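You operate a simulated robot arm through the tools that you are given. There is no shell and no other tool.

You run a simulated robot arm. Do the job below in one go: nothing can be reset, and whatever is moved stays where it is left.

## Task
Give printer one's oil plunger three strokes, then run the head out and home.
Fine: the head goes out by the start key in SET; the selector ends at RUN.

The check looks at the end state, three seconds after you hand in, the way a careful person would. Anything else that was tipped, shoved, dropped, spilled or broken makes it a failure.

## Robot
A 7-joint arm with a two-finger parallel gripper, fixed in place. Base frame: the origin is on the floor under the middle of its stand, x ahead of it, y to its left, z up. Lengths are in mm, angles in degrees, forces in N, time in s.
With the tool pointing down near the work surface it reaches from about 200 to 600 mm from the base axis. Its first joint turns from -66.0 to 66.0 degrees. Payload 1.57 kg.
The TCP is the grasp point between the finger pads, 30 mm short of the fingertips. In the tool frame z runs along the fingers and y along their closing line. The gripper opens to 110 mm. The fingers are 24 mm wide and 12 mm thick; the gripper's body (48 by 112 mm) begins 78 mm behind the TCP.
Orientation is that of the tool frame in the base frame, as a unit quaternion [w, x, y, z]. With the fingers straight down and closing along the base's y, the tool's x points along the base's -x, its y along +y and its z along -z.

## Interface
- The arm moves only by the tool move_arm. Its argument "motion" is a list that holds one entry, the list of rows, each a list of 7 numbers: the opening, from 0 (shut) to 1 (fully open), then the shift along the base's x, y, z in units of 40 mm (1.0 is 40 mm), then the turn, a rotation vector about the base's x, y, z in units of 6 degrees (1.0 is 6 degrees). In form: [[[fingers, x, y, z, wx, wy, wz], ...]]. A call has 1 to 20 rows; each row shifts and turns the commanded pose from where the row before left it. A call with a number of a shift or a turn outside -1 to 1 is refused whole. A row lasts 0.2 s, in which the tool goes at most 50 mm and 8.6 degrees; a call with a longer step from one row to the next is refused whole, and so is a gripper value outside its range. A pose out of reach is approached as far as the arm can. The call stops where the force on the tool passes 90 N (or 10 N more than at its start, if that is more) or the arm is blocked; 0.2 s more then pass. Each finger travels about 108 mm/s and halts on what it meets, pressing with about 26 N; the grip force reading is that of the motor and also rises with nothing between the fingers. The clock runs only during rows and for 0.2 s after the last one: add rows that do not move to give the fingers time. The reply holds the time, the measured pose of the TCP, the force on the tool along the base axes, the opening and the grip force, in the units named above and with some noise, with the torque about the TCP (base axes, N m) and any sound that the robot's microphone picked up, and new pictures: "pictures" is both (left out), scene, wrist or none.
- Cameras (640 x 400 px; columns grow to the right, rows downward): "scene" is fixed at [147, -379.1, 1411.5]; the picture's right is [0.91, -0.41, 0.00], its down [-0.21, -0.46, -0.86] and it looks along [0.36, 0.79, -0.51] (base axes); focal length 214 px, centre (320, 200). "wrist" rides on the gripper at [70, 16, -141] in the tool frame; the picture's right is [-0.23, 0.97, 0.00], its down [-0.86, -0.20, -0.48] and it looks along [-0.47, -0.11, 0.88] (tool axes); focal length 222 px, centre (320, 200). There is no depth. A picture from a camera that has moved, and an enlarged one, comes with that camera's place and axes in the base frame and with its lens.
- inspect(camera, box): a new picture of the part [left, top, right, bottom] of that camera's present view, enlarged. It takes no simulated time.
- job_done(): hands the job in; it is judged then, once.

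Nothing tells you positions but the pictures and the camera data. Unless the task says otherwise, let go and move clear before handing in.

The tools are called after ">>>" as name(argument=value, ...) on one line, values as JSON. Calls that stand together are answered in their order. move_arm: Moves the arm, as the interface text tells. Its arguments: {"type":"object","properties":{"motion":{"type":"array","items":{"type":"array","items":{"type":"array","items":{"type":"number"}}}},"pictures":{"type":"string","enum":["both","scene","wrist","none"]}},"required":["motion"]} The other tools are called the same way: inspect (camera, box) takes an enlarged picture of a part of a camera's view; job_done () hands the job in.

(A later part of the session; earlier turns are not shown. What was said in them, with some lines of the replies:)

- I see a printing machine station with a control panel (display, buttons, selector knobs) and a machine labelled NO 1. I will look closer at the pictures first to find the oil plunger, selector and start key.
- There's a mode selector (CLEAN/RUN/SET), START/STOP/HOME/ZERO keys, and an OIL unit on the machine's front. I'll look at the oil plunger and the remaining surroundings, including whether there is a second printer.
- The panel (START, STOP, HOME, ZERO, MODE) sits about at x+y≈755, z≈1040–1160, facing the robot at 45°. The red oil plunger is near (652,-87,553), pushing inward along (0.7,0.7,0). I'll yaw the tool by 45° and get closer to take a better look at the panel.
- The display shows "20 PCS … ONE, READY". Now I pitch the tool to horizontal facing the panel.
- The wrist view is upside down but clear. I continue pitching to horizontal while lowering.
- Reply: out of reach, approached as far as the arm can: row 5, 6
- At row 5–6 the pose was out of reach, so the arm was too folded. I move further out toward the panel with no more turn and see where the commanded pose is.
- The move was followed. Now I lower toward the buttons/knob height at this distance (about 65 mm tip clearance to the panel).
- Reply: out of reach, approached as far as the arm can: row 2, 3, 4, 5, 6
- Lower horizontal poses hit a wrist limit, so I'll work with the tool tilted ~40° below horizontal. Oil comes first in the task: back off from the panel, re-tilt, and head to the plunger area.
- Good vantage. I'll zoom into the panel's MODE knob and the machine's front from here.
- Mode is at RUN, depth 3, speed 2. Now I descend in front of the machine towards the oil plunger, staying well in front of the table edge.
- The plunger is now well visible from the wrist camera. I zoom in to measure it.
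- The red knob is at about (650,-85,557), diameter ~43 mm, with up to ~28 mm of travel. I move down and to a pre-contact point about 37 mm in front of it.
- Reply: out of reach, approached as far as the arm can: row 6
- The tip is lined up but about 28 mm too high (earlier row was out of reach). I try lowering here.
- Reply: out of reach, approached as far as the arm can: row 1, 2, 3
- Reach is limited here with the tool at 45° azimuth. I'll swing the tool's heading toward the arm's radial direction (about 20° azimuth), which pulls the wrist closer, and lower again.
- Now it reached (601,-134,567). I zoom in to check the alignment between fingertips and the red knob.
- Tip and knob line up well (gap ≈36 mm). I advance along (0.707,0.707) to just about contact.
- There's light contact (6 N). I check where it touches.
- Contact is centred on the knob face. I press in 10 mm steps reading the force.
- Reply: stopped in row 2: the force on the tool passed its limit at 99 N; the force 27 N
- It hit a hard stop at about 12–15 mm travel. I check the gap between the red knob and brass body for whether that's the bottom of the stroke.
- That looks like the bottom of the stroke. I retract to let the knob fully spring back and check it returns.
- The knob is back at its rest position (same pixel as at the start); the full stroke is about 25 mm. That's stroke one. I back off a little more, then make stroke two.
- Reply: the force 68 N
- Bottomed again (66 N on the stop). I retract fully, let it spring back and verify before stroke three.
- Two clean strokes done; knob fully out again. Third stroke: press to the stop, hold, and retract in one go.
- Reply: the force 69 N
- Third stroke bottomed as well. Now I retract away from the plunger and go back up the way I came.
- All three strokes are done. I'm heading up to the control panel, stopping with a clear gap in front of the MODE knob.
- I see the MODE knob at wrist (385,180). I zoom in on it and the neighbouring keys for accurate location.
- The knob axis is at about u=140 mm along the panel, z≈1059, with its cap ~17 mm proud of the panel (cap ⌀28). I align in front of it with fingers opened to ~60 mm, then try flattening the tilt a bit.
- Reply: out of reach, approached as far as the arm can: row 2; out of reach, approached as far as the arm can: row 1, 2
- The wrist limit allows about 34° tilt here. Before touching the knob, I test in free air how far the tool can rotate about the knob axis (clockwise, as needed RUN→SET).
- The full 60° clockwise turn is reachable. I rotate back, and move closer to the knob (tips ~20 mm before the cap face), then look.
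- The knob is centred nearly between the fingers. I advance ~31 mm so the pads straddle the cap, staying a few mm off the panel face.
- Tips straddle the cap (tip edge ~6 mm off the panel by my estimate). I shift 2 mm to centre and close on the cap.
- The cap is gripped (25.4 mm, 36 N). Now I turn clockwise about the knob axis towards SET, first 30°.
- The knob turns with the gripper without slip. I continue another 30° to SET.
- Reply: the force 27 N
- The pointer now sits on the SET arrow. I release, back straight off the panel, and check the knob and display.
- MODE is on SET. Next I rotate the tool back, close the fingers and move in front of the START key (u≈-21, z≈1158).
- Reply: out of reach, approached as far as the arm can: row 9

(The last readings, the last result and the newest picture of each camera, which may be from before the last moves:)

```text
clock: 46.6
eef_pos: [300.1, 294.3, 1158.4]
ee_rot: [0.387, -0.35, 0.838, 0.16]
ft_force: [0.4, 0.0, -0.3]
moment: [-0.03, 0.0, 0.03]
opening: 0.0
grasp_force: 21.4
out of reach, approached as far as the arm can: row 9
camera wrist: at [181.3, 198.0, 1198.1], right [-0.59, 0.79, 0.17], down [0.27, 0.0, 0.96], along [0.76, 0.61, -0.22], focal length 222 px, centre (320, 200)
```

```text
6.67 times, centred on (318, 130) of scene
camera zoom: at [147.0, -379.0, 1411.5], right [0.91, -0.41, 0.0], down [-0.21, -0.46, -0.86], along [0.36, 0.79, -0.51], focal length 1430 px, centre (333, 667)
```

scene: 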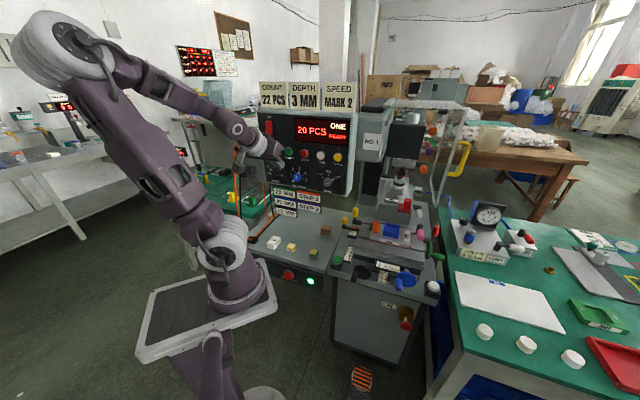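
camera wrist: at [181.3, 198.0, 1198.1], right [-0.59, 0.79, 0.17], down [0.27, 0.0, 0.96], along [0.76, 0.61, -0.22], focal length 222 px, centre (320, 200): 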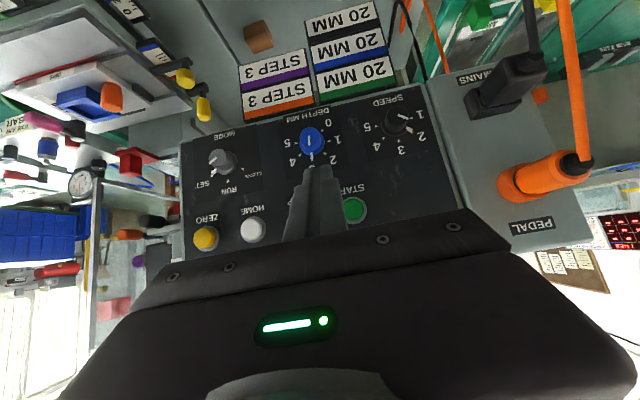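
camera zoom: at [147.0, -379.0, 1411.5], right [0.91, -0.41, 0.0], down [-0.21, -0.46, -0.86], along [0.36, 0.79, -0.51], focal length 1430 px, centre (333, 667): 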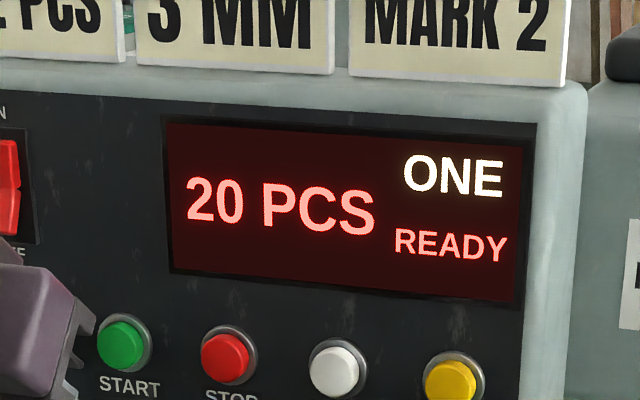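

START is at u≈-21, w≈532, z≈1158.5; display still reads ONE/READY. I move to a pre-press pose ~20 mm in front of START.

>>> move_arm(motion=[[[0, 0.2, 0.5, 0.087, 0, 0, 0], [0, 0.2, 0.5, 0.087, 0, 0, 0], [0, 0.2, 0.5, 0.087, 0, 0, 0], [0, 0, 0, 0, 0, 0, 0]]], pictures="wrist")

>>> inspect(camera="wrist", box=[240, 140, 440, 265])

>>> inspect(camera="scene", box=[240, 110, 368, 190])

```text
clock: 47.6
eef_pos: [324.9, 357.4, 1168.5]
ee_rot: [0.386, -0.349, 0.839, 0.16]
ft_force: [-0.5, 0.2, 0.8]
moment: [0.0, 0.01, -0.02]
opening: 0.0
grasp_force: 21.1
camera wrist: at [205.6, 258.9, 1207.9], right [-0.59, 0.79, 0.17], down [0.28, 0.0, 0.96], along [0.76, 0.61, -0.22], focal length 222 px, centre (320, 200)
```

wrist: 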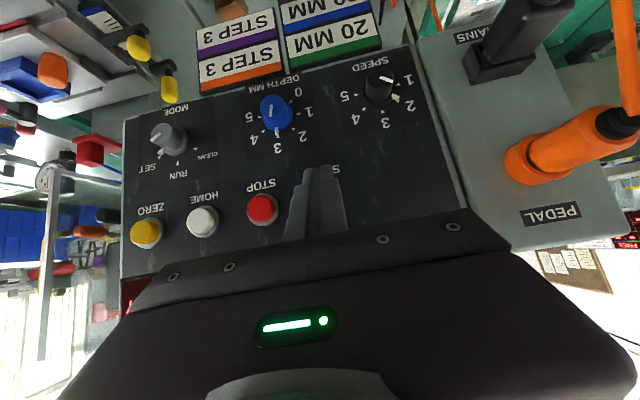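

```text
3.20 times, centred on (340, 202) of wrist
camera zoom: at [205.6, 258.9, 1207.9], right [-0.59, 0.79, 0.17], down [0.28, 0.0, 0.96], along [0.76, 0.61, -0.22], focal length 711 px, centre (256, 192)
```

zoom: 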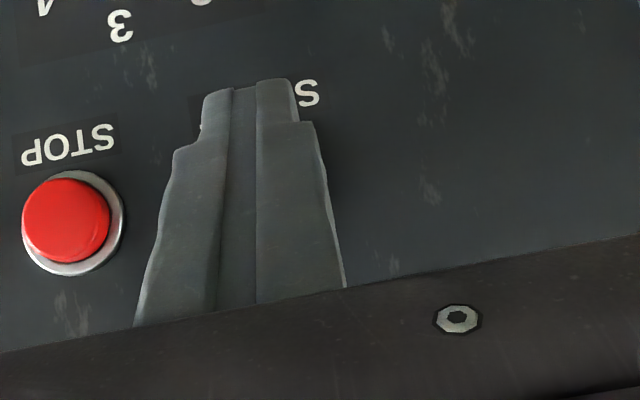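

```text
5.00 times, centred on (304, 150) of scene
camera zoom: at [147.0, -379.0, 1411.5], right [0.91, -0.41, 0.0], down [-0.21, -0.46, -0.86], along [0.36, 0.79, -0.51], focal length 1072 px, centre (400, 450)
```

zoom: 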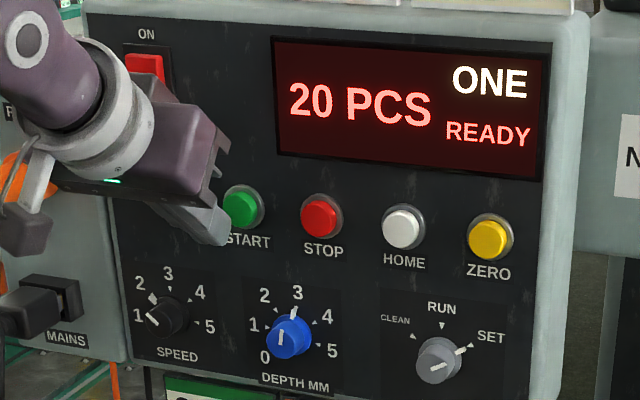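

The MODE knob clearly points at SET, and the tip lines up with START (gap ≈19 mm). I approach to just before contact.

>>> move_arm(motion=[[[0, 0.16, 0.1, 0, 0, 0, 0], [0, 0.13, 0.13, 0, 0, 0, 0], [0, 0, 0, 0, 0, 0, 0]]], pictures="none")

>>> inspect(camera="scene", box=[260, 130, 324, 170])

```text
clock: 48.4
eef_pos: [337.0, 364.8, 1167.6]
ee_rot: [0.386, -0.349, 0.839, 0.16]
ft_force: [0.6, -0.8, 0.6]
moment: [0.03, -0.01, 0.0]
opening: 0.0
grasp_force: 21.4
```

```text
10.00 times, centred on (292, 150) of scene
camera zoom: at [147.0, -379.1, 1411.5], right [0.91, -0.41, 0.0], down [-0.21, -0.46, -0.86], along [0.36, 0.79, -0.51], focal length 2145 px, centre (600, 700)
```

zoom: 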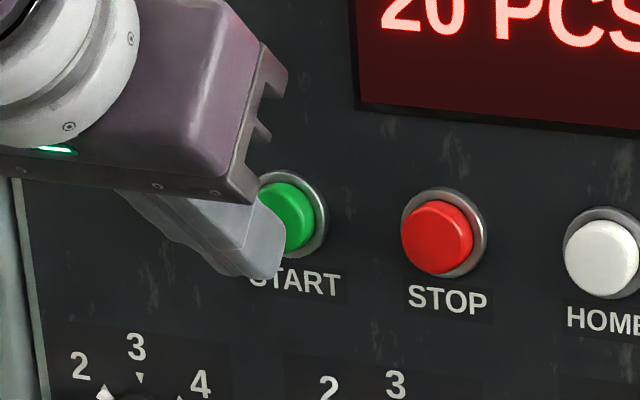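

Gap about 5 mm, aligned to the green cap. I press in small steps watching force.

>>> move_arm(motion=[[[0, 0.07, 0.07, 0.02, 0, 0, 0], [0, 0.05, 0.05, 0, 0, 0, 0]]], pictures="none")

>>> inspect(camera="scene", box=[250, 100, 442, 220])

```text
clock: 49.0
eef_pos: [340.3, 368.8, 1169.6]
ee_rot: [0.387, -0.35, 0.838, 0.161]
ft_force: [-1.4, -0.2, -0.2]
moment: [0.0, -0.02, -0.03]
opening: 0.2
grasp_force: 21.4
```

```text
3.33 times, centred on (346, 160) of scene
camera zoom: at [147.0, -379.1, 1411.5], right [0.91, -0.41, 0.0], down [-0.21, -0.46, -0.86], along [0.36, 0.79, -0.51], focal length 715 px, centre (233, 333)
```

zoom: 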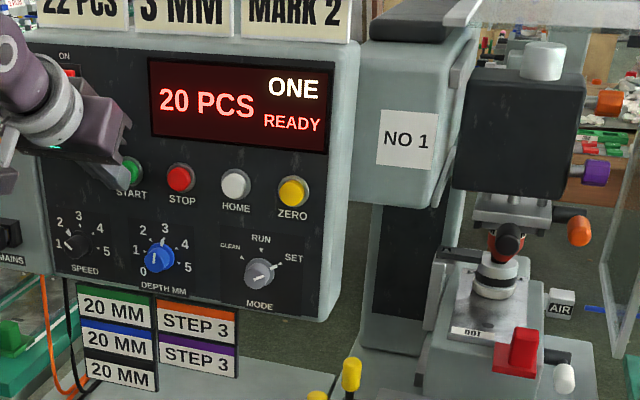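

No contact yet; I continue in 2 mm steps.

>>> move_arm(motion=[[[0, 0.035, 0.035, 0, 0, 0, 0], [0, 0.035, 0.035, 0, 0, 0, 0]]], pictures="none")

>>> move_arm(motion=[[[0, 0.035, 0.035, 0, 0, 0, 0]]], pictures="none")

>>> inspect(camera="scene", box=[250, 100, 442, 220])

```text
clock: 49.6
eef_pos: [343.4, 371.2, 1168.3]
ee_rot: [0.387, -0.35, 0.838, 0.16]
ft_force: [-4.8, -6.8, 2.0]
moment: [-0.02, 0.0, -0.04]
opening: 0.1
grasp_force: 21.5
heard: click
```

```text
clock: 50.0
eef_pos: [344.5, 373.1, 1169.8]
ee_rot: [0.387, -0.35, 0.838, 0.16]
ft_force: [-12.7, -16.3, 6.0]
moment: [-0.05, 0.01, -0.07]
opening: 0.0
grasp_force: 21.5
```

```text
3.33 times, centred on (346, 160) of scene
camera zoom: at [146.5, -379.7, 1411.4], right [0.91, -0.41, 0.0], down [-0.21, -0.46, -0.86], along [0.36, 0.79, -0.51], focal length 715 px, centre (233, 333)
```

zoom: 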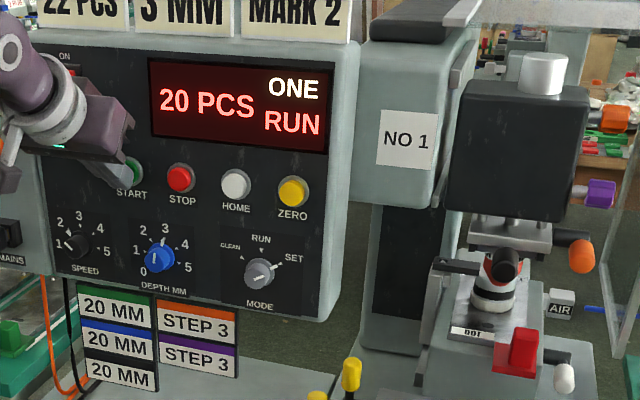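

A click was heard, the display switched to RUN and the head is coming out. I release START and watch.

>>> move_arm(motion=[[[0, -0.15, -0.15, 0, 0, 0, 0], [0, -0.2, -0.2, 0, 0, 0, 0], [0, 0, 0, 0, 0, 0, 0]]], pictures="scene")

>>> inspect(camera="scene", box=[250, 100, 442, 220])

```text
clock: 50.8
eef_pos: [331.7, 359.8, 1169.3]
ee_rot: [0.386, -0.35, 0.838, 0.161]
ft_force: [-0.5, 0.4, -0.6]
moment: [-0.01, 0.03, -0.04]
opening: 0.0
grasp_force: 21.5
```

scene: 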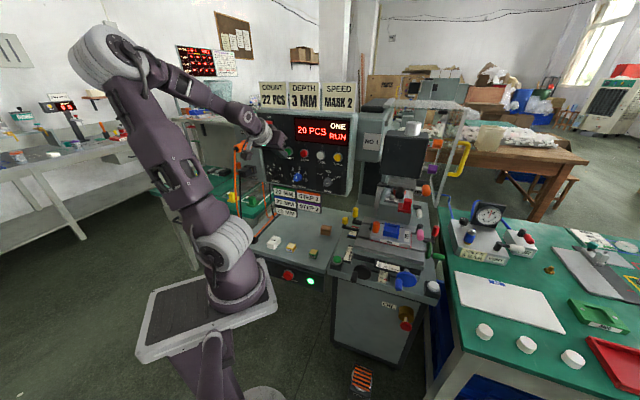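

```text
3.33 times, centred on (346, 160) of scene
camera zoom: at [147.0, -379.1, 1411.5], right [0.91, -0.41, 0.0], down [-0.21, -0.46, -0.86], along [0.36, 0.79, -0.51], focal length 715 px, centre (233, 333)
```

zoom: 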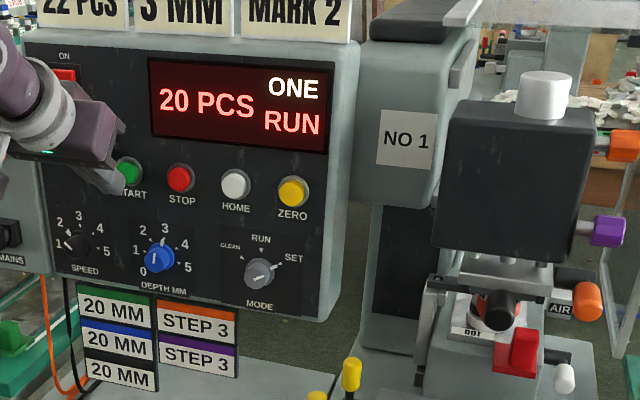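

The head continues outward on its own. I wait for it to finish, keeping still.

>>> move_arm(motion=[[[0, -0.2, -0.2, 0, 0, 0, 0], [0, 0, 0, 0, 0, 0, 0], [0, 0, 0, 0, 0, 0, 0], [0, 0, 0, 0, 0, 0, 0], [0, 0, 0, 0, 0, 0, 0]]], pictures="scene")

>>> inspect(camera="scene", box=[250, 100, 442, 220])

```text
clock: 52.0
eef_pos: [323.7, 351.8, 1169.7]
ee_rot: [0.387, -0.349, 0.838, 0.16]
ft_force: [1.4, 0.2, 0.4]
moment: [0.01, -0.02, -0.03]
opening: 0.0
grasp_force: 20.8
```

scene: 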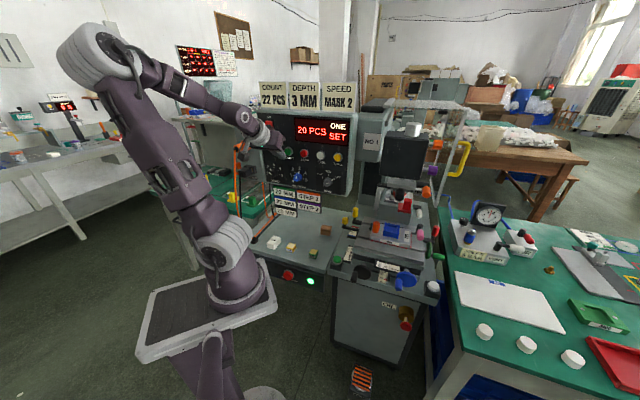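

```text
3.33 times, centred on (346, 160) of scene
camera zoom: at [147.0, -379.1, 1411.5], right [0.91, -0.41, 0.0], down [-0.21, -0.46, -0.86], along [0.36, 0.79, -0.51], focal length 715 px, centre (233, 333)
```

zoom: 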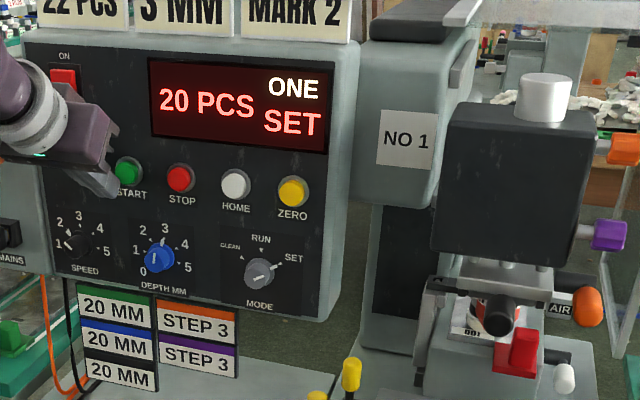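

The head is out and the display reads SET. Next: HOME key. I move sideways to in front of HOME, keeping ~30 mm off the panel buttons.

>>> move_arm(motion=[[[0, 0.4, -0.5, 0, 0, 0, 0], [0, 0.44, -0.5, 0, 0, 0, 0], [0, 0.44, -0.5, 0, 0, 0, 0], [0, 0.44, -0.48, 0, 0, 0, 0], [0, 0.44, -0.46, 0, 0, 0, 0], [0, 0, 0, 0, 0, 0, 0]]], pictures="both")

>>> inspect(camera="wrist", box=[240, 140, 440, 265])

>>> inspect(camera="scene", box=[280, 130, 376, 190])

```text
clock: 53.4
eef_pos: [409.5, 252.7, 1169.6]
ee_rot: [0.386, -0.351, 0.837, 0.162]
ft_force: [0.3, 0.4, 0.8]
moment: [0.02, 0.0, 0.02]
opening: 0.3
grasp_force: 21.3
camera wrist: at [290.6, 155.4, 1207.8], right [-0.59, 0.79, 0.17], down [0.28, 0.0, 0.96], along [0.76, 0.61, -0.22], focal length 222 px, centre (320, 200)
```

scene: 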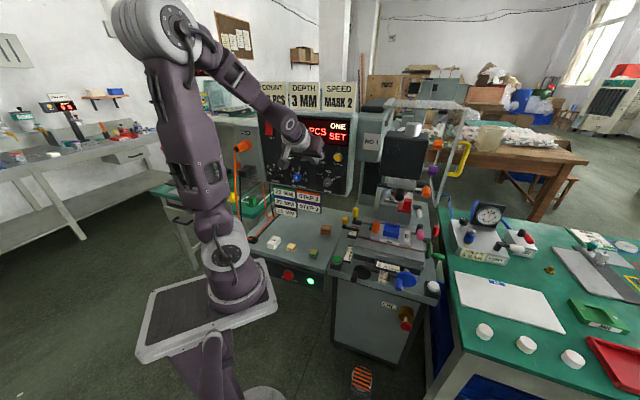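
wrist: 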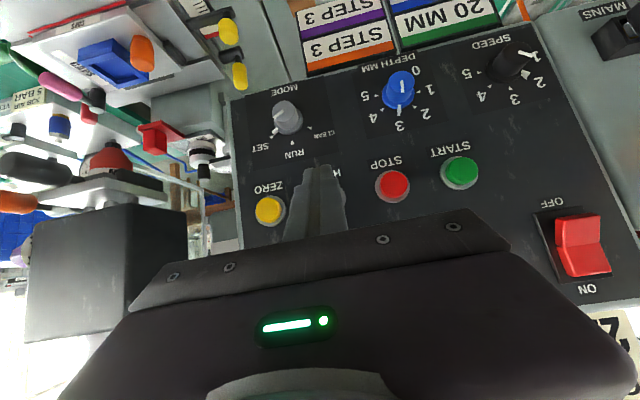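

```text
3.20 times, centred on (340, 202) of wrist
camera zoom: at [290.6, 155.4, 1207.8], right [-0.59, 0.79, 0.17], down [0.28, 0.0, 0.96], along [0.76, 0.61, -0.22], focal length 711 px, centre (256, 192)
```

zoom: 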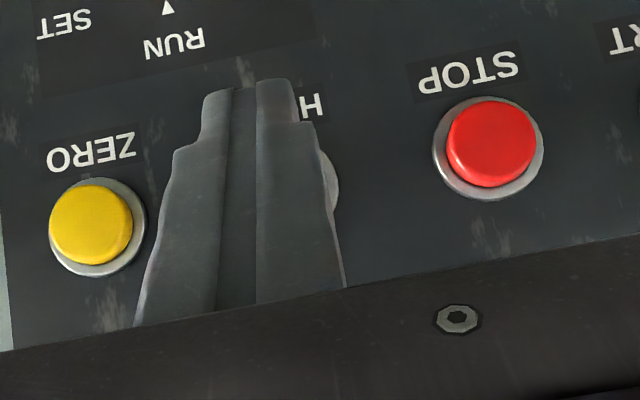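

```text
6.67 times, centred on (328, 160) of scene
camera zoom: at [147.0, -379.1, 1411.5], right [0.91, -0.41, 0.0], down [-0.21, -0.46, -0.86], along [0.36, 0.79, -0.51], focal length 1430 px, centre (267, 467)
```

zoom: 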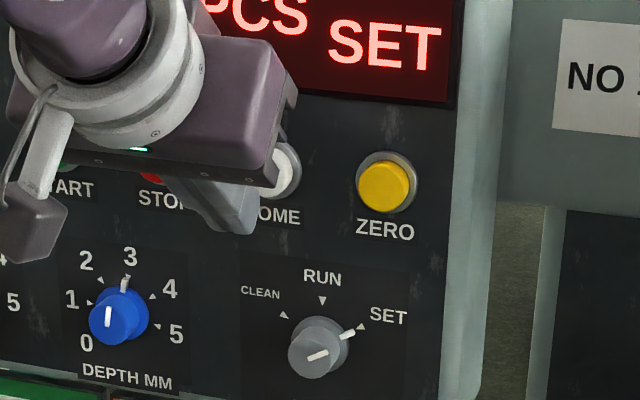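

Aligned with HOME (u≈110, z≈1159). I advance to near contact, then press in small steps.

>>> move_arm(motion=[[[0, 0.14, 0.14, 0, 0, 0, 0], [0, 0.14, 0.14, 0, 0, 0, 0], [0, 0.14, 0.14, 0, 0, 0, 0], [0, 0.14, 0.14, 0, 0, 0, 0], [0, 0.03, 0.03, 0, 0, 0, 0], [0, 0.035, 0.035, 0, 0, 0, 0]]], pictures="none")

```text
clock: 54.8
eef_pos: [430.7, 270.3, 1169.5]
ee_rot: [0.386, -0.35, 0.838, 0.161]
ft_force: [-0.3, 0.1, 0.1]
moment: [0.02, 0.0, -0.03]
opening: 0.0
grasp_force: 21.1
out of reach, approached as far as the arm can: row 3, 4
```

A couple of rows were limited in reach; I'm now ~7 mm short. I look at the state and try nudging forward.

>>> move_arm(motion=[[[0, 0.05, 0.09, 0, 0, 0, 0], [0, 0.02, 0.05, 0, 0, 0, 0]]], pictures="scene")

>>> inspect(camera="scene", box=[280, 130, 376, 190])

```text
clock: 55.4
eef_pos: [433.4, 276.1, 1169.9]
ee_rot: [0.386, -0.35, 0.838, 0.161]
ft_force: [-0.4, -1.3, -0.5]
moment: [0.01, -0.01, -0.02]
opening: 0.0
grasp_force: 21.8
```

scene: 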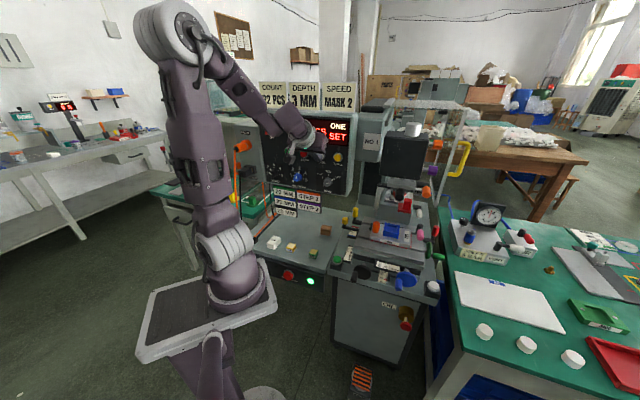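

```text
6.67 times, centred on (328, 160) of scene
camera zoom: at [147.0, -379.1, 1411.5], right [0.91, -0.41, 0.0], down [-0.21, -0.46, -0.86], along [0.36, 0.79, -0.51], focal length 1430 px, centre (267, 467)
```

zoom: 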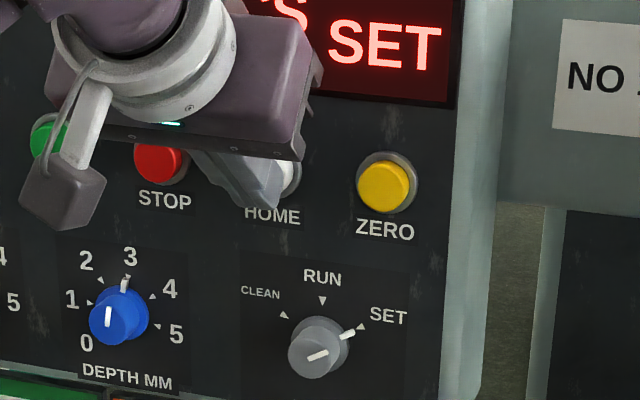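

It moves forward fine now (w≈502). I press in 2 mm steps.

>>> move_arm(motion=[[[0, 0.035, 0.035, 0, 0, 0, 0], [0, 0.035, 0.035, 0, 0, 0, 0]]], pictures="none")

>>> inspect(camera="scene", box=[280, 110, 440, 210])

```text
clock: 56.0
eef_pos: [436.8, 278.1, 1168.7]
ee_rot: [0.385, -0.35, 0.839, 0.16]
ft_force: [-6.9, -6.4, 3.0]
moment: [-0.06, -0.02, 0.04]
opening: 0.1
grasp_force: 21.2
heard: click
```

```text
4.00 times, centred on (360, 160) of scene
camera zoom: at [146.8, -379.3, 1411.4], right [0.91, -0.41, 0.0], down [-0.21, -0.46, -0.86], along [0.36, 0.79, -0.51], focal length 858 px, centre (160, 360)
```

zoom: 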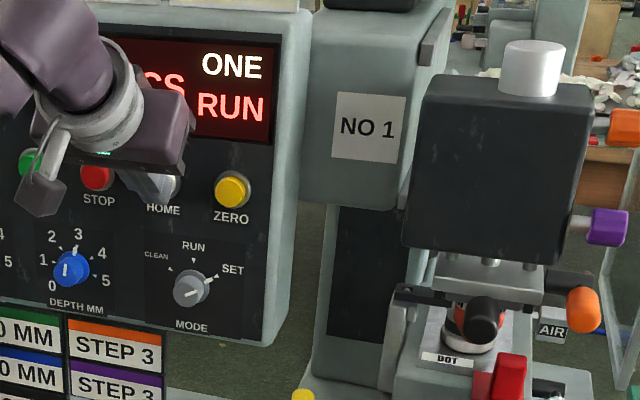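

HOME clicked and the display shows RUN while the head travels. I back off the key and watch the head return.

>>> move_arm(motion=[[[0, -0.15, -0.15, 0, 0, 0, 0], [0, -0.25, -0.25, 0, 0, 0, 0], [0, -0.25, -0.25, 0, 0, 0, 0], [0, -0.25, -0.25, 0, 0, 0, 0], [0, 0, 0, 0, 0, 0, 0], [0, 0, 0, 0, 0, 0, 0], [0, 0, 0, 0, 0, 0, 0], [0, 0, 0, 0, 0, 0, 0]]], pictures="both")

>>> inspect(camera="scene", box=[280, 110, 440, 210])

```text
clock: 57.8
eef_pos: [403.3, 243.4, 1169.8]
ee_rot: [0.386, -0.351, 0.838, 0.161]
ft_force: [-1.4, -0.6, -0.2]
moment: [0.01, 0.0, 0.02]
opening: 0.2
grasp_force: 20.9
camera wrist: at [282.0, 146.0, 1208.7], right [-0.59, 0.79, 0.17], down [0.28, 0.0, 0.96], along [0.76, 0.61, -0.22], focal length 222 px, centre (320, 200)
```

scene: 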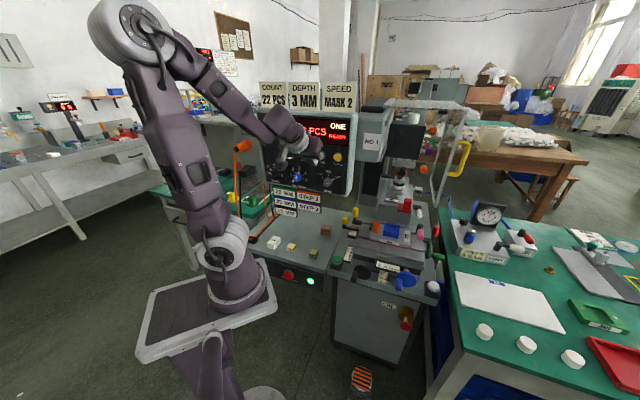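
wrist: 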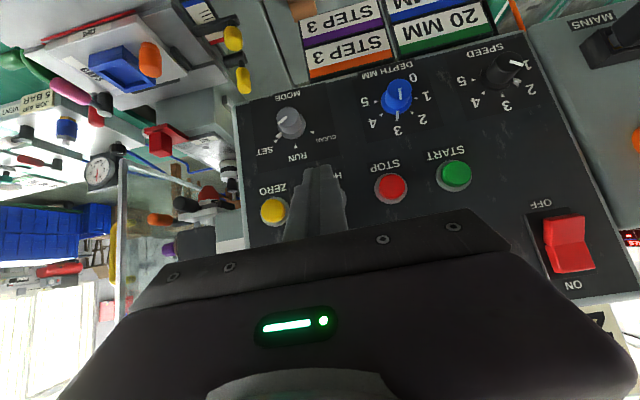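

```text
4.00 times, centred on (360, 160) of scene
camera zoom: at [147.0, -379.1, 1411.5], right [0.91, -0.41, 0.0], down [-0.21, -0.46, -0.86], along [0.36, 0.79, -0.51], focal length 858 px, centre (160, 360)
```

zoom: 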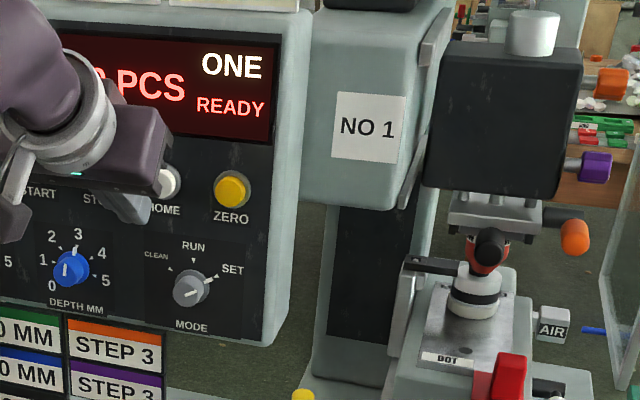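

The head is back home and READY. Now I return the selector to RUN: go in front of the knob with fingers opened and the tool rotated +60° (the reverse of the previous turn).

>>> move_arm(motion=[[[0, -0.3, -0.3, 0, 0, 0, 0], [0, -0.1, -0.3, -0.3, 0, 0, 0], [0.2, 0.1, -0.25, -0.6, 0, 0, 0], [0.4, 0.2, -0.2, -0.6, 0, 0, 0], [0.55, 0.2, -0.1, -0.6, 0, 0, 0], [0.55, 0.1, -0.05, -0.4, 0, 0, 0], [0.55, 0, 0, 0, 0, 0, 0]]], pictures="none")

>>> move_arm(motion=[[[0.55, 0, 0, 0, 0.7, 0.7, 0], [0.55, 0, 0, 0, 0.7, 0.7, 0], [0.55, 0, 0, 0, 0.7, 0.7, 0], [0.55, 0, 0, 0, 0.7, 0.7, 0], [0.55, 0, 0, 0, 0.7, 0.7, 0], [0.55, 0, 0, 0, 0.7, 0.7, 0], [0.55, 0, 0, 0, 0.7, 0.7, 0], [0.55, 0, 0, 0, 0.7, 0.7, 0], [0.55, 0, 0, 0, 0.7, 0.7, 0], [0.55, 0, 0, 0, 0.7, 0.7, 0], [0.55, 0, 0, 0, 0, 0, 0]]], pictures="both")

>>> inspect(camera="wrist", box=[240, 140, 440, 265])

```text
clock: 59.4
eef_pos: [402.8, 212.9, 1089.2]
ee_rot: [0.374, -0.369, 0.841, 0.128]
ft_force: [0.1, 0.2, -0.5]
moment: [0.02, 0.02, -0.03]
opening: 60.6
grasp_force: 0.0
out of reach, approached as far as the arm can: row 1, 4, 5, 6
```

```text
clock: 61.8
eef_pos: [402.5, 208.4, 1069.0]
ee_rot: [0.159, -0.162, 0.825, 0.518]
ft_force: [-0.5, 0.1, 0.2]
moment: [0.03, -0.02, -0.02]
opening: 60.5
grasp_force: 0.1
out of reach, approached as far as the arm can: row 1
camera wrist: at [320.0, 79.9, 1110.6], right [-0.22, 0.42, 0.88], down [0.81, -0.43, 0.41], along [0.55, 0.8, -0.25], focal length 222 px, centre (320, 200)
```

scene: 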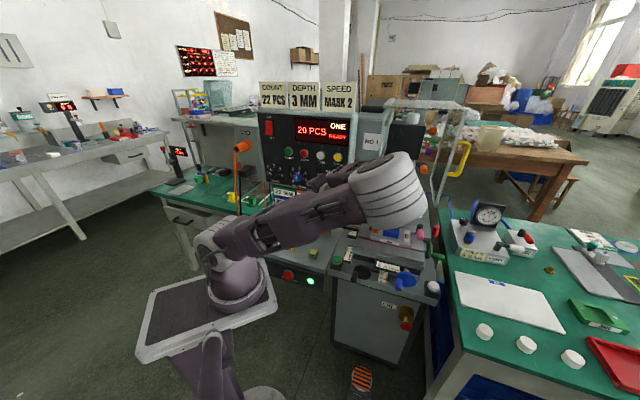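
wrist: 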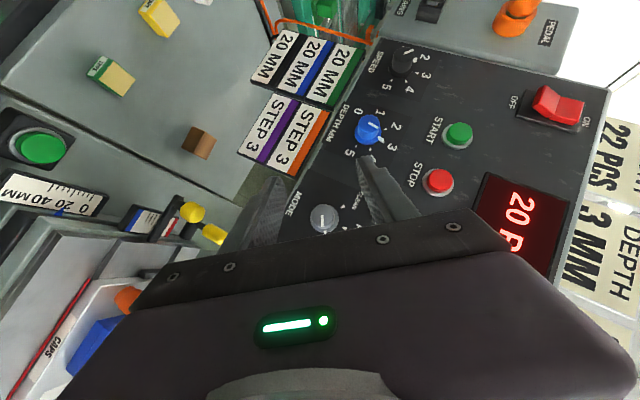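

```text
3.20 times, centred on (340, 202) of wrist
camera zoom: at [320.0, 79.9, 1110.6], right [-0.22, 0.42, 0.88], down [0.81, -0.43, 0.41], along [0.55, 0.8, -0.25], focal length 711 px, centre (256, 192)
```

zoom: 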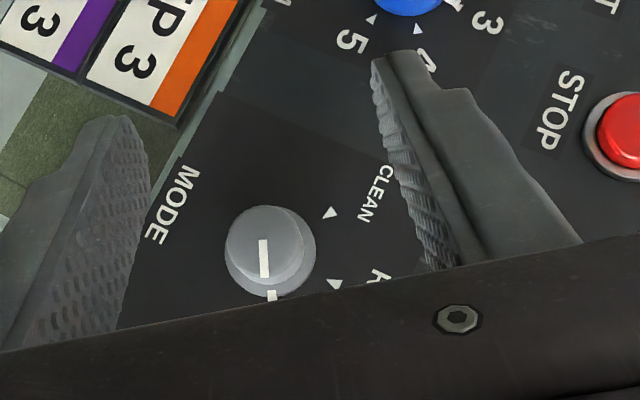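

The elbow has swung right, but everything is free (no forces). The knob is at u≈140, z≈1059, and the tool is rolled ~54° to it. I move up to it in two steps; first to ~20 mm before the cap.

>>> move_arm(motion=[[[0.55, 0.3, 0.1, -0.01, 0, 0, 0], [0.55, 0.31, 0.15, -0.01, 0, 0, 0], [0.55, 0.31, 0.17, -0.01, 0, 0, 0], [0.55, 0, 0, 0, 0, 0, 0]]], pictures="both")

>>> inspect(camera="wrist", box=[240, 140, 440, 265])

```text
clock: 62.8
eef_pos: [439.1, 224.3, 1068.0]
ee_rot: [0.16, -0.162, 0.825, 0.517]
ft_force: [0.3, -1.0, -0.8]
moment: [0.01, 0.02, -0.01]
opening: 60.2
grasp_force: 0.0
camera wrist: at [356.2, 95.9, 1109.7], right [-0.22, 0.42, 0.88], down [0.81, -0.43, 0.41], along [0.55, 0.8, -0.25], focal length 222 px, centre (320, 200)
```

scene: 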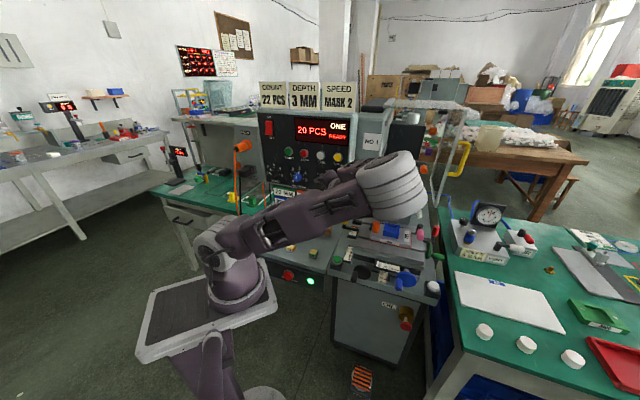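
wrist: 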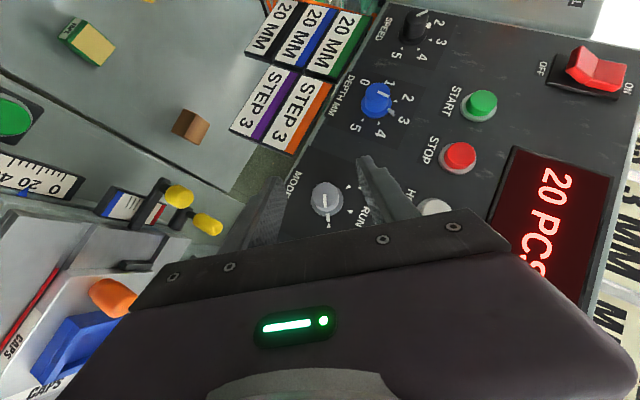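

```text
3.20 times, centred on (340, 202) of wrist
camera zoom: at [356.2, 95.9, 1109.7], right [-0.22, 0.42, 0.88], down [0.81, -0.43, 0.41], along [0.55, 0.8, -0.25], focal length 711 px, centre (256, 192)
```

zoom: 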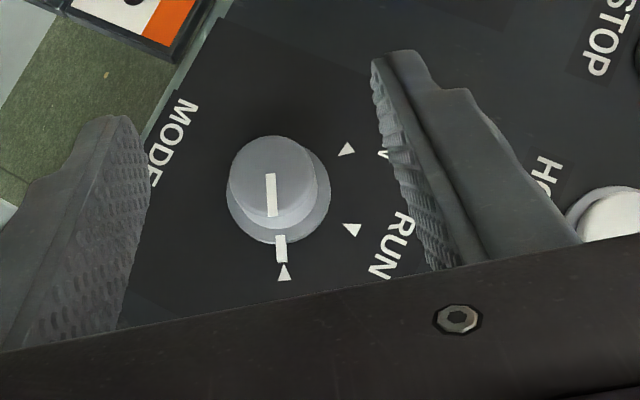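

Well positioned. I advance 33 mm to straddle the cap, then check before closing.

>>> move_arm(motion=[[[0.55, 0.197, 0.197, 0, 0, 0, 0], [0.55, 0.197, 0.197, 0, 0, 0, 0], [0.55, 0.197, 0.197, 0, 0, 0, 0], [0.55, 0, 0, 0, 0, 0, 0]]], pictures="wrist")

>>> inspect(camera="wrist", box=[240, 140, 440, 265])

```text
clock: 63.8
eef_pos: [462.9, 249.3, 1067.9]
ee_rot: [0.16, -0.161, 0.825, 0.517]
ft_force: [-0.8, -0.1, -0.5]
moment: [0.03, 0.01, 0.01]
opening: 60.5
grasp_force: 0.1
camera wrist: at [379.8, 120.2, 1109.3], right [-0.22, 0.42, 0.88], down [0.81, -0.43, 0.41], along [0.55, 0.8, -0.25], focal length 222 px, centre (320, 200)
```

wrist: 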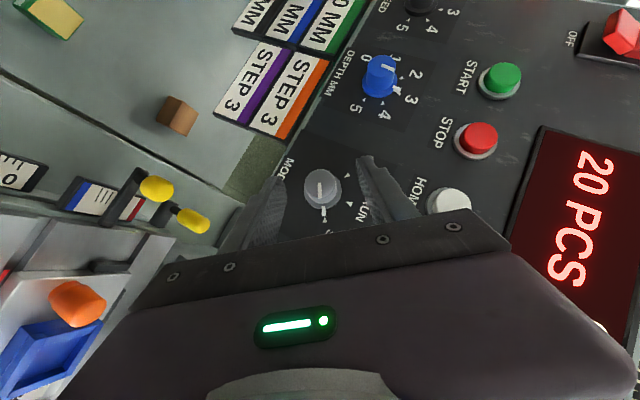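

```text
3.20 times, centred on (340, 202) of wrist
camera zoom: at [379.8, 120.2, 1109.3], right [-0.22, 0.42, 0.88], down [0.81, -0.43, 0.41], along [0.55, 0.8, -0.25], focal length 711 px, centre (256, 192)
```

zoom: 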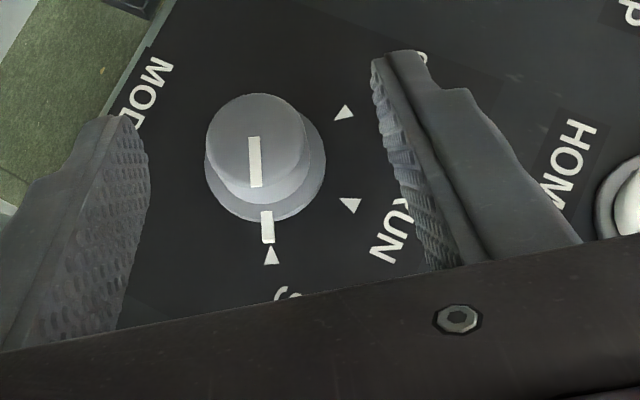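

Same relation as in the first grasp. I close on the cap.

>>> move_arm(motion=[[[0.45, 0, 0, 0, 0, 0, 0], [0.3, 0, 0, 0, 0, 0, 0], [0.15, 0, 0, 0, 0, 0, 0], [0, 0, 0, 0, 0, 0, 0], [0, 0, 0, 0, 0, 0, 0]]], pictures="wrist")

>>> inspect(camera="wrist", box=[240, 140, 440, 265])

```text
clock: 65.0
eef_pos: [463.8, 248.6, 1067.9]
ee_rot: [0.159, -0.161, 0.825, 0.517]
ft_force: [4.8, -4.9, -17.6]
moment: [-0.34, -0.01, -0.71]
opening: 25.4
grasp_force: 36.8
camera wrist: at [380.2, 119.7, 1108.8], right [-0.22, 0.43, 0.88], down [0.81, -0.43, 0.41], along [0.55, 0.8, -0.25], focal length 222 px, centre (320, 200)
```

wrist: 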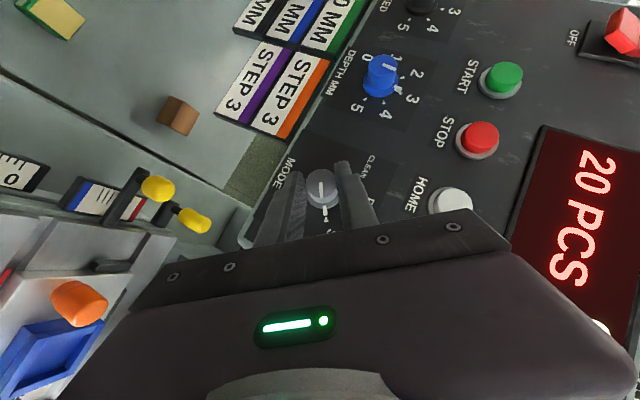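

```text
3.20 times, centred on (340, 202) of wrist
camera zoom: at [380.2, 119.7, 1108.8], right [-0.22, 0.43, 0.88], down [0.81, -0.43, 0.41], along [0.55, 0.8, -0.25], focal length 711 px, centre (256, 192)
```

zoom: 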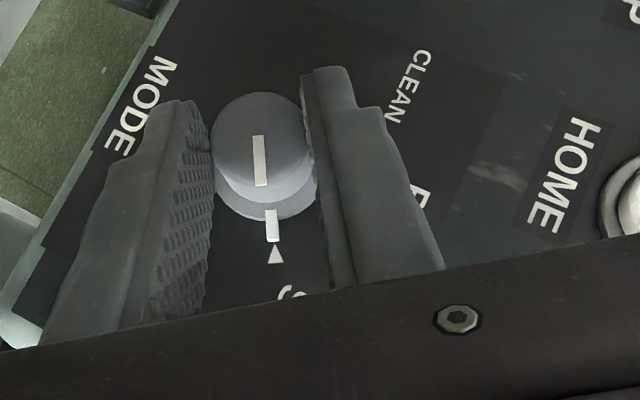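

Grip is good. Now I turn counter-clockwise about the knob axis back towards RUN, the first 30°.

>>> move_arm(motion=[[[0, 0.0, 0.0, 0, -0.707, -0.707, 0], [0, -0.0177, 0.0177, 0.0278, -0.707, -0.707, 0], [0, -0.0196, 0.0196, 0.025, -0.707, -0.707, 0], [0, -0.0214, 0.0214, 0.022, -0.707, -0.707, 0], [0, -0.023, 0.023, 0.0188, -0.707, -0.707, 0]]], pictures="both")

>>> inspect(camera="wrist", box=[240, 140, 440, 265])

```text
clock: 66.2
eef_pos: [458.6, 251.8, 1072.0]
ee_rot: [0.275, -0.282, 0.862, 0.319]
ft_force: [-12.2, -1.9, 17.7]
moment: [-0.08, 0.36, 0.24]
opening: 25.6
grasp_force: 36.9
camera wrist: at [358.6, 141.3, 1123.7], right [-0.49, 0.69, 0.53], down [0.58, -0.2, 0.79], along [0.65, 0.69, -0.3], focal length 222 px, centre (320, 200)
```

scene: 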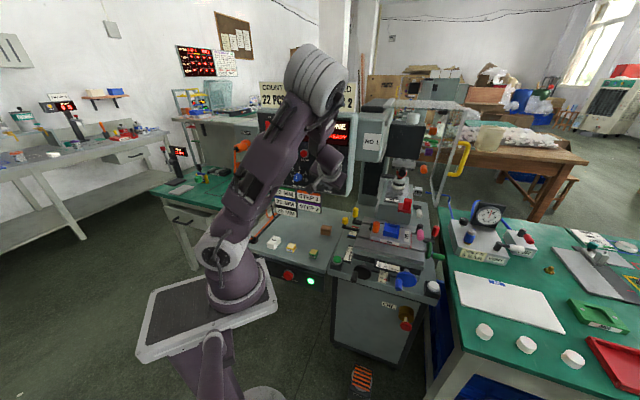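
wrist: 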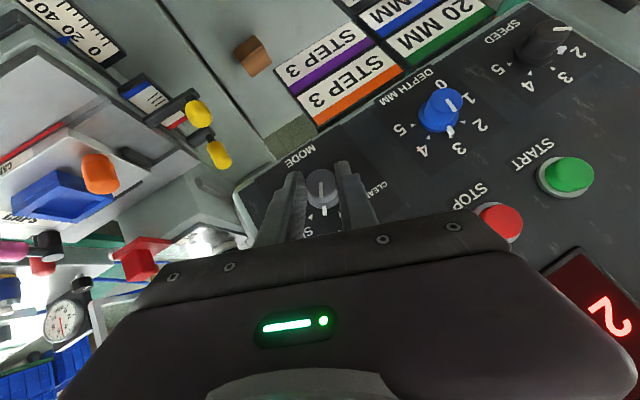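

```text
3.20 times, centred on (340, 202) of wrist
camera zoom: at [358.6, 141.3, 1123.7], right [-0.49, 0.69, 0.53], down [0.58, -0.2, 0.79], along [0.65, 0.69, -0.3], focal length 711 px, centre (256, 192)
```

zoom: 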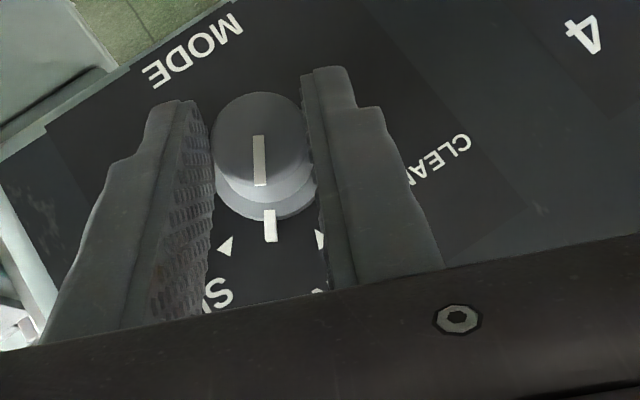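

The pointer is halfway between SET and RUN. Continuing the remaining 30°.

>>> move_arm(motion=[[[0, -0.02, 0.0242, 0.01, -0.707, -0.707, 0], [0, -0.0251, 0.0251, 0.0085, -0.707, -0.707, 0], [0, -0.0258, 0.0258, 0.0058, -0.707, -0.707, 0], [0, -0.0263, 0.0263, 0.002, -0.707, -0.707, 0], [0, -0.0265, 0.0265, 0, -0.707, -0.707, 0], [0, 0, 0, 0, 0, 0, 0]]], pictures="both")

>>> inspect(camera="wrist", box=[240, 140, 440, 265])

```text
clock: 67.6
eef_pos: [453.9, 258.7, 1073.8]
ee_rot: [0.372, -0.382, 0.84, 0.101]
ft_force: [-17.5, 8.2, 8.2]
moment: [0.52, -0.17, 0.32]
opening: 25.3
grasp_force: 36.8
camera wrist: at [334.5, 165.7, 1122.3], right [-0.6, 0.8, 0.05], down [0.25, 0.13, 0.96], along [0.76, 0.59, -0.28], focal length 222 px, centre (320, 200)
```

scene: 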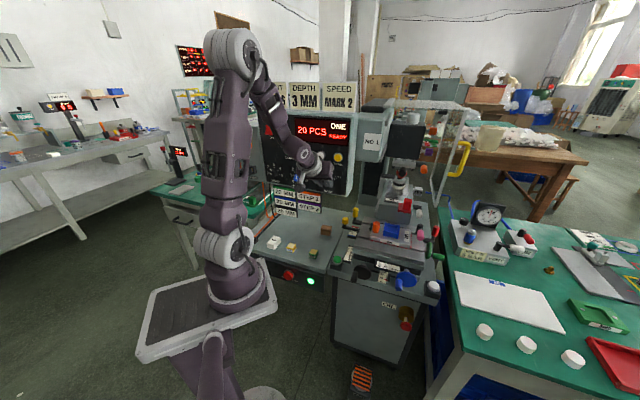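
wrist: 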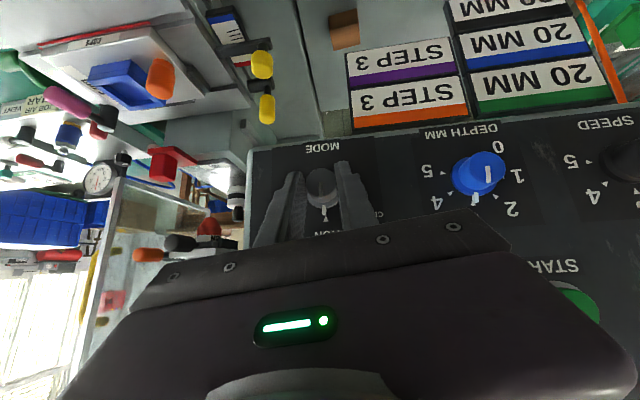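

```text
3.20 times, centred on (340, 202) of wrist
camera zoom: at [334.5, 165.7, 1122.3], right [-0.6, 0.8, 0.05], down [0.25, 0.13, 0.96], along [0.76, 0.59, -0.28], focal length 711 px, centre (256, 192)
```

zoom: 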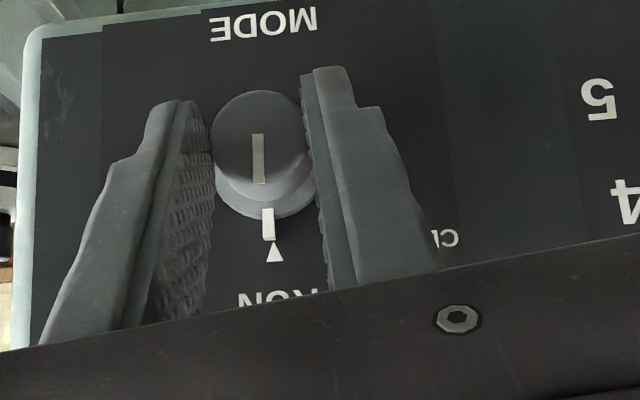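

The pointer lines up with RUN. I release gently and back straight off, then verify.

>>> move_arm(motion=[[[0.2, 0, 0, 0, 0, 0, 0], [0.4, 0, 0, 0, 0, 0, 0], [0.55, 0, 0, 0, 0, 0, 0], [0.55, -0.2, -0.2, 0, 0, 0, 0], [0.55, -0.3, -0.3, 0, 0, 0, 0], [0.55, -0.4, -0.4, 0, 0, 0, 0], [0.55, -0.4, -0.4, 0, 0, 0, 0], [0.55, 0, 0, 0, 0, 0, 0]]], pictures="both")

>>> inspect(camera="wrist", box=[240, 140, 440, 265])

>>> inspect(camera="scene", box=[250, 100, 442, 220])

```text
clock: 69.4
eef_pos: [403.5, 205.6, 1074.9]
ee_rot: [0.373, -0.38, 0.841, 0.1]
ft_force: [0.6, 0.0, 0.5]
moment: [-0.02, 0.03, 0.0]
opening: 60.5
grasp_force: 0.0
camera wrist: at [284.5, 113.8, 1122.6], right [-0.6, 0.8, 0.05], down [0.25, 0.13, 0.96], along [0.76, 0.58, -0.28], focal length 222 px, centre (320, 200)
```

scene: 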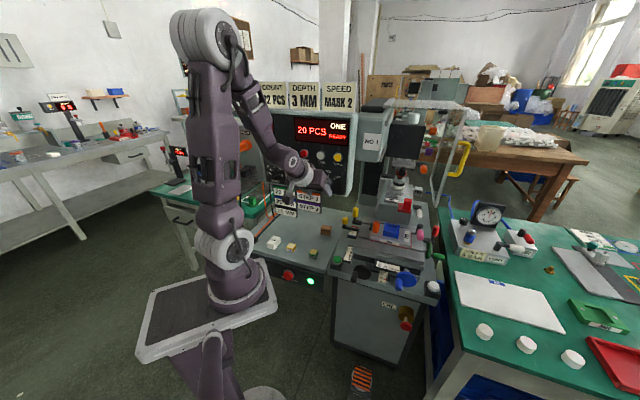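
wrist: 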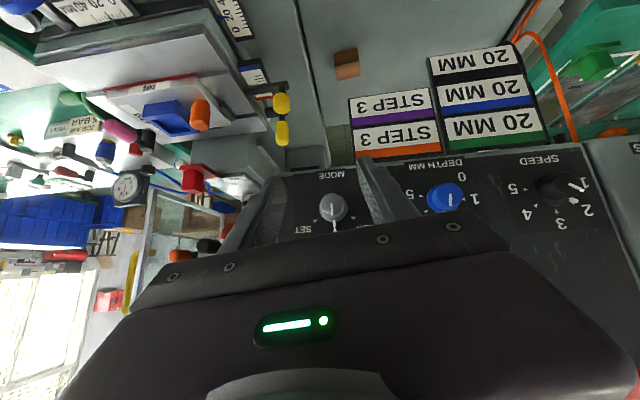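

```text
3.20 times, centred on (340, 202) of wrist
camera zoom: at [284.5, 113.8, 1122.6], right [-0.6, 0.8, 0.05], down [0.25, 0.13, 0.96], along [0.76, 0.58, -0.28], focal length 711 px, centre (256, 192)
```

zoom: 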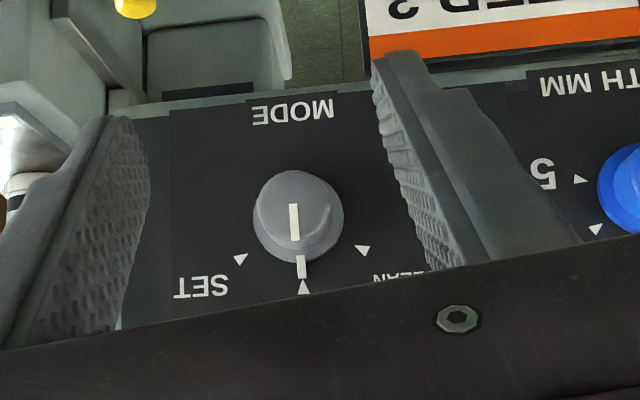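

```text
3.33 times, centred on (346, 160) of scene
camera zoom: at [147.0, -379.1, 1411.5], right [0.91, -0.41, 0.0], down [-0.21, -0.46, -0.86], along [0.36, 0.79, -0.51], focal length 715 px, centre (233, 333)
```

zoom: 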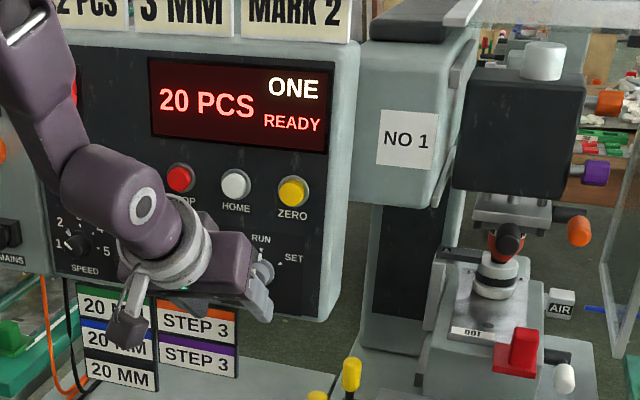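

MODE is back at RUN, display shows 20 PCS / READY and the head is home. I move the arm clear and take a last look.

>>> move_arm(motion=[[[0.55, -0.2, -0.4, 0.4, 0, 0, 0], [0.55, -0.2, -0.5, 0.4, -0.5, 0.5, 0], [0.55, -0.1, -0.5, 0.5, -0.5, 0.5, 0], [0.55, 0, -0.5, 0.5, -0.5, 0.5, 0], [0.55, 0, -0.5, 0.5, -0.5, 0.5, 0], [0.55, 0, -0.5, 0.5, 0, 0, 0], [0.55, 0, -0.5, 0.5, 0, 0, 0], [0.55, 0, 0, 0, 0, 0, 0]]], pictures="both")

>>> inspect(camera="scene", box=[250, 100, 442, 220])

>>> inspect(camera="scene", box=[240, 200, 464, 340])

```text
clock: 71.2
eef_pos: [386.2, 76.7, 1198.8]
ee_rot: [0.241, -0.404, 0.881, 0.049]
ft_force: [0.5, -0.6, -0.1]
moment: [0.0, -0.03, 0.01]
opening: 60.4
grasp_force: 0.1
out of reach, approached as far as the arm can: row 1
camera wrist: at [280.2, -1.4, 1289.1], right [-0.59, 0.81, 0.0], down [0.44, 0.32, 0.84], along [0.68, 0.5, -0.54], focal length 222 px, centre (320, 200)
```

scene: 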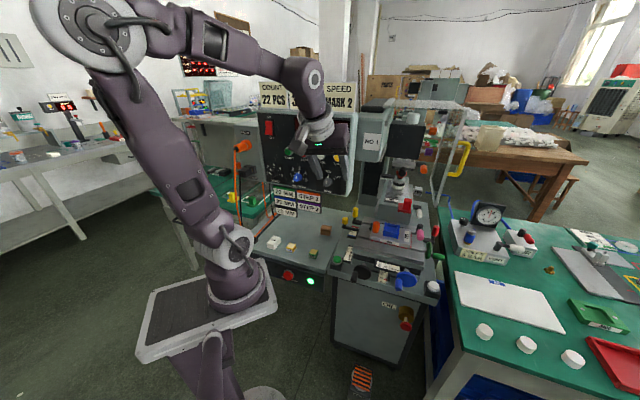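
wrist: 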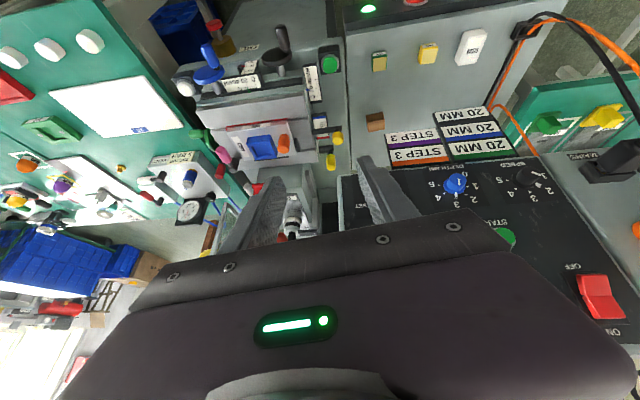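

```text
3.33 times, centred on (346, 160) of scene
camera zoom: at [147.0, -379.1, 1411.5], right [0.91, -0.41, 0.0], down [-0.21, -0.46, -0.86], along [0.36, 0.79, -0.51], focal length 715 px, centre (233, 333)
```

zoom: 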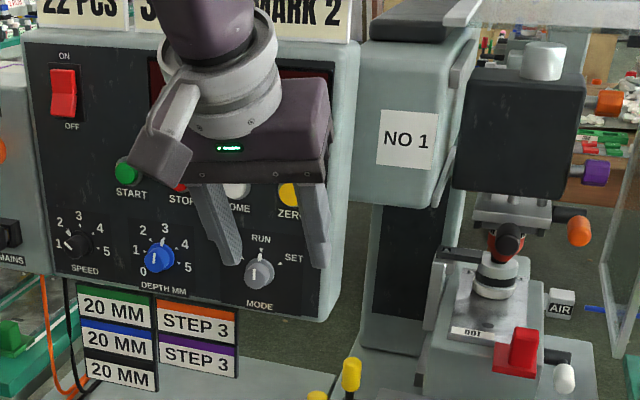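

```text
2.86 times, centred on (352, 270) of scene
camera zoom: at [147.0, -379.1, 1411.5], right [0.91, -0.41, 0.0], down [-0.21, -0.46, -0.86], along [0.36, 0.79, -0.51], focal length 613 px, centre (229, 0)
```

zoom: 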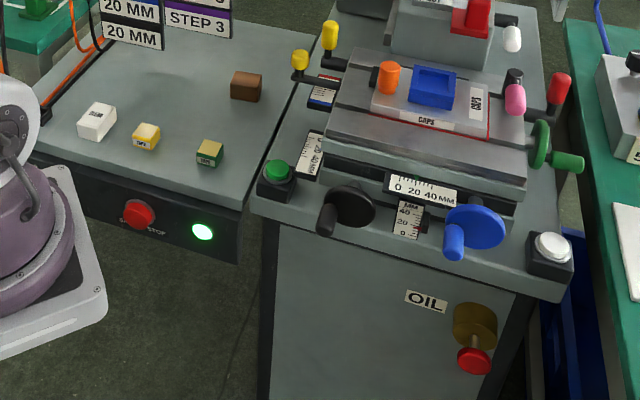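

Everything is as it should be: three full oil strokes with the plunger back out, the head run out with START in SET and sent home with HOME, MODE at RUN and the display READY. Nothing else was moved and the arm is clear, so I hand in.

>>> job_done()

```text
The job is handed in.
```

The job is done and handed in.

- **Oil plunger:** I gave printer one's plunger three strokes, each pressed to the hard stop. I saw the knob spring fully back out after the first two, and it was out in the last picture too. The first press briefly passed the force limit at about 99 N; the other two stayed around 66–70 N.
- **Head out:** with the selector at SET, I pressed START and heard a click. The head ran out and the display changed to SET.
- **Head home:** I pressed HOME and heard a click. The head returned to where it started and the display went back to 20 PCS, READY.
- **Selector:** I turned it back to RUN and its pointer lines up with the RUN mark.

The last pictures show nothing else moved, and the arm had let go and was clear of the panel when I handed in. The robot gives no stroke count, so the three strokes rest on the pictures and force readings.
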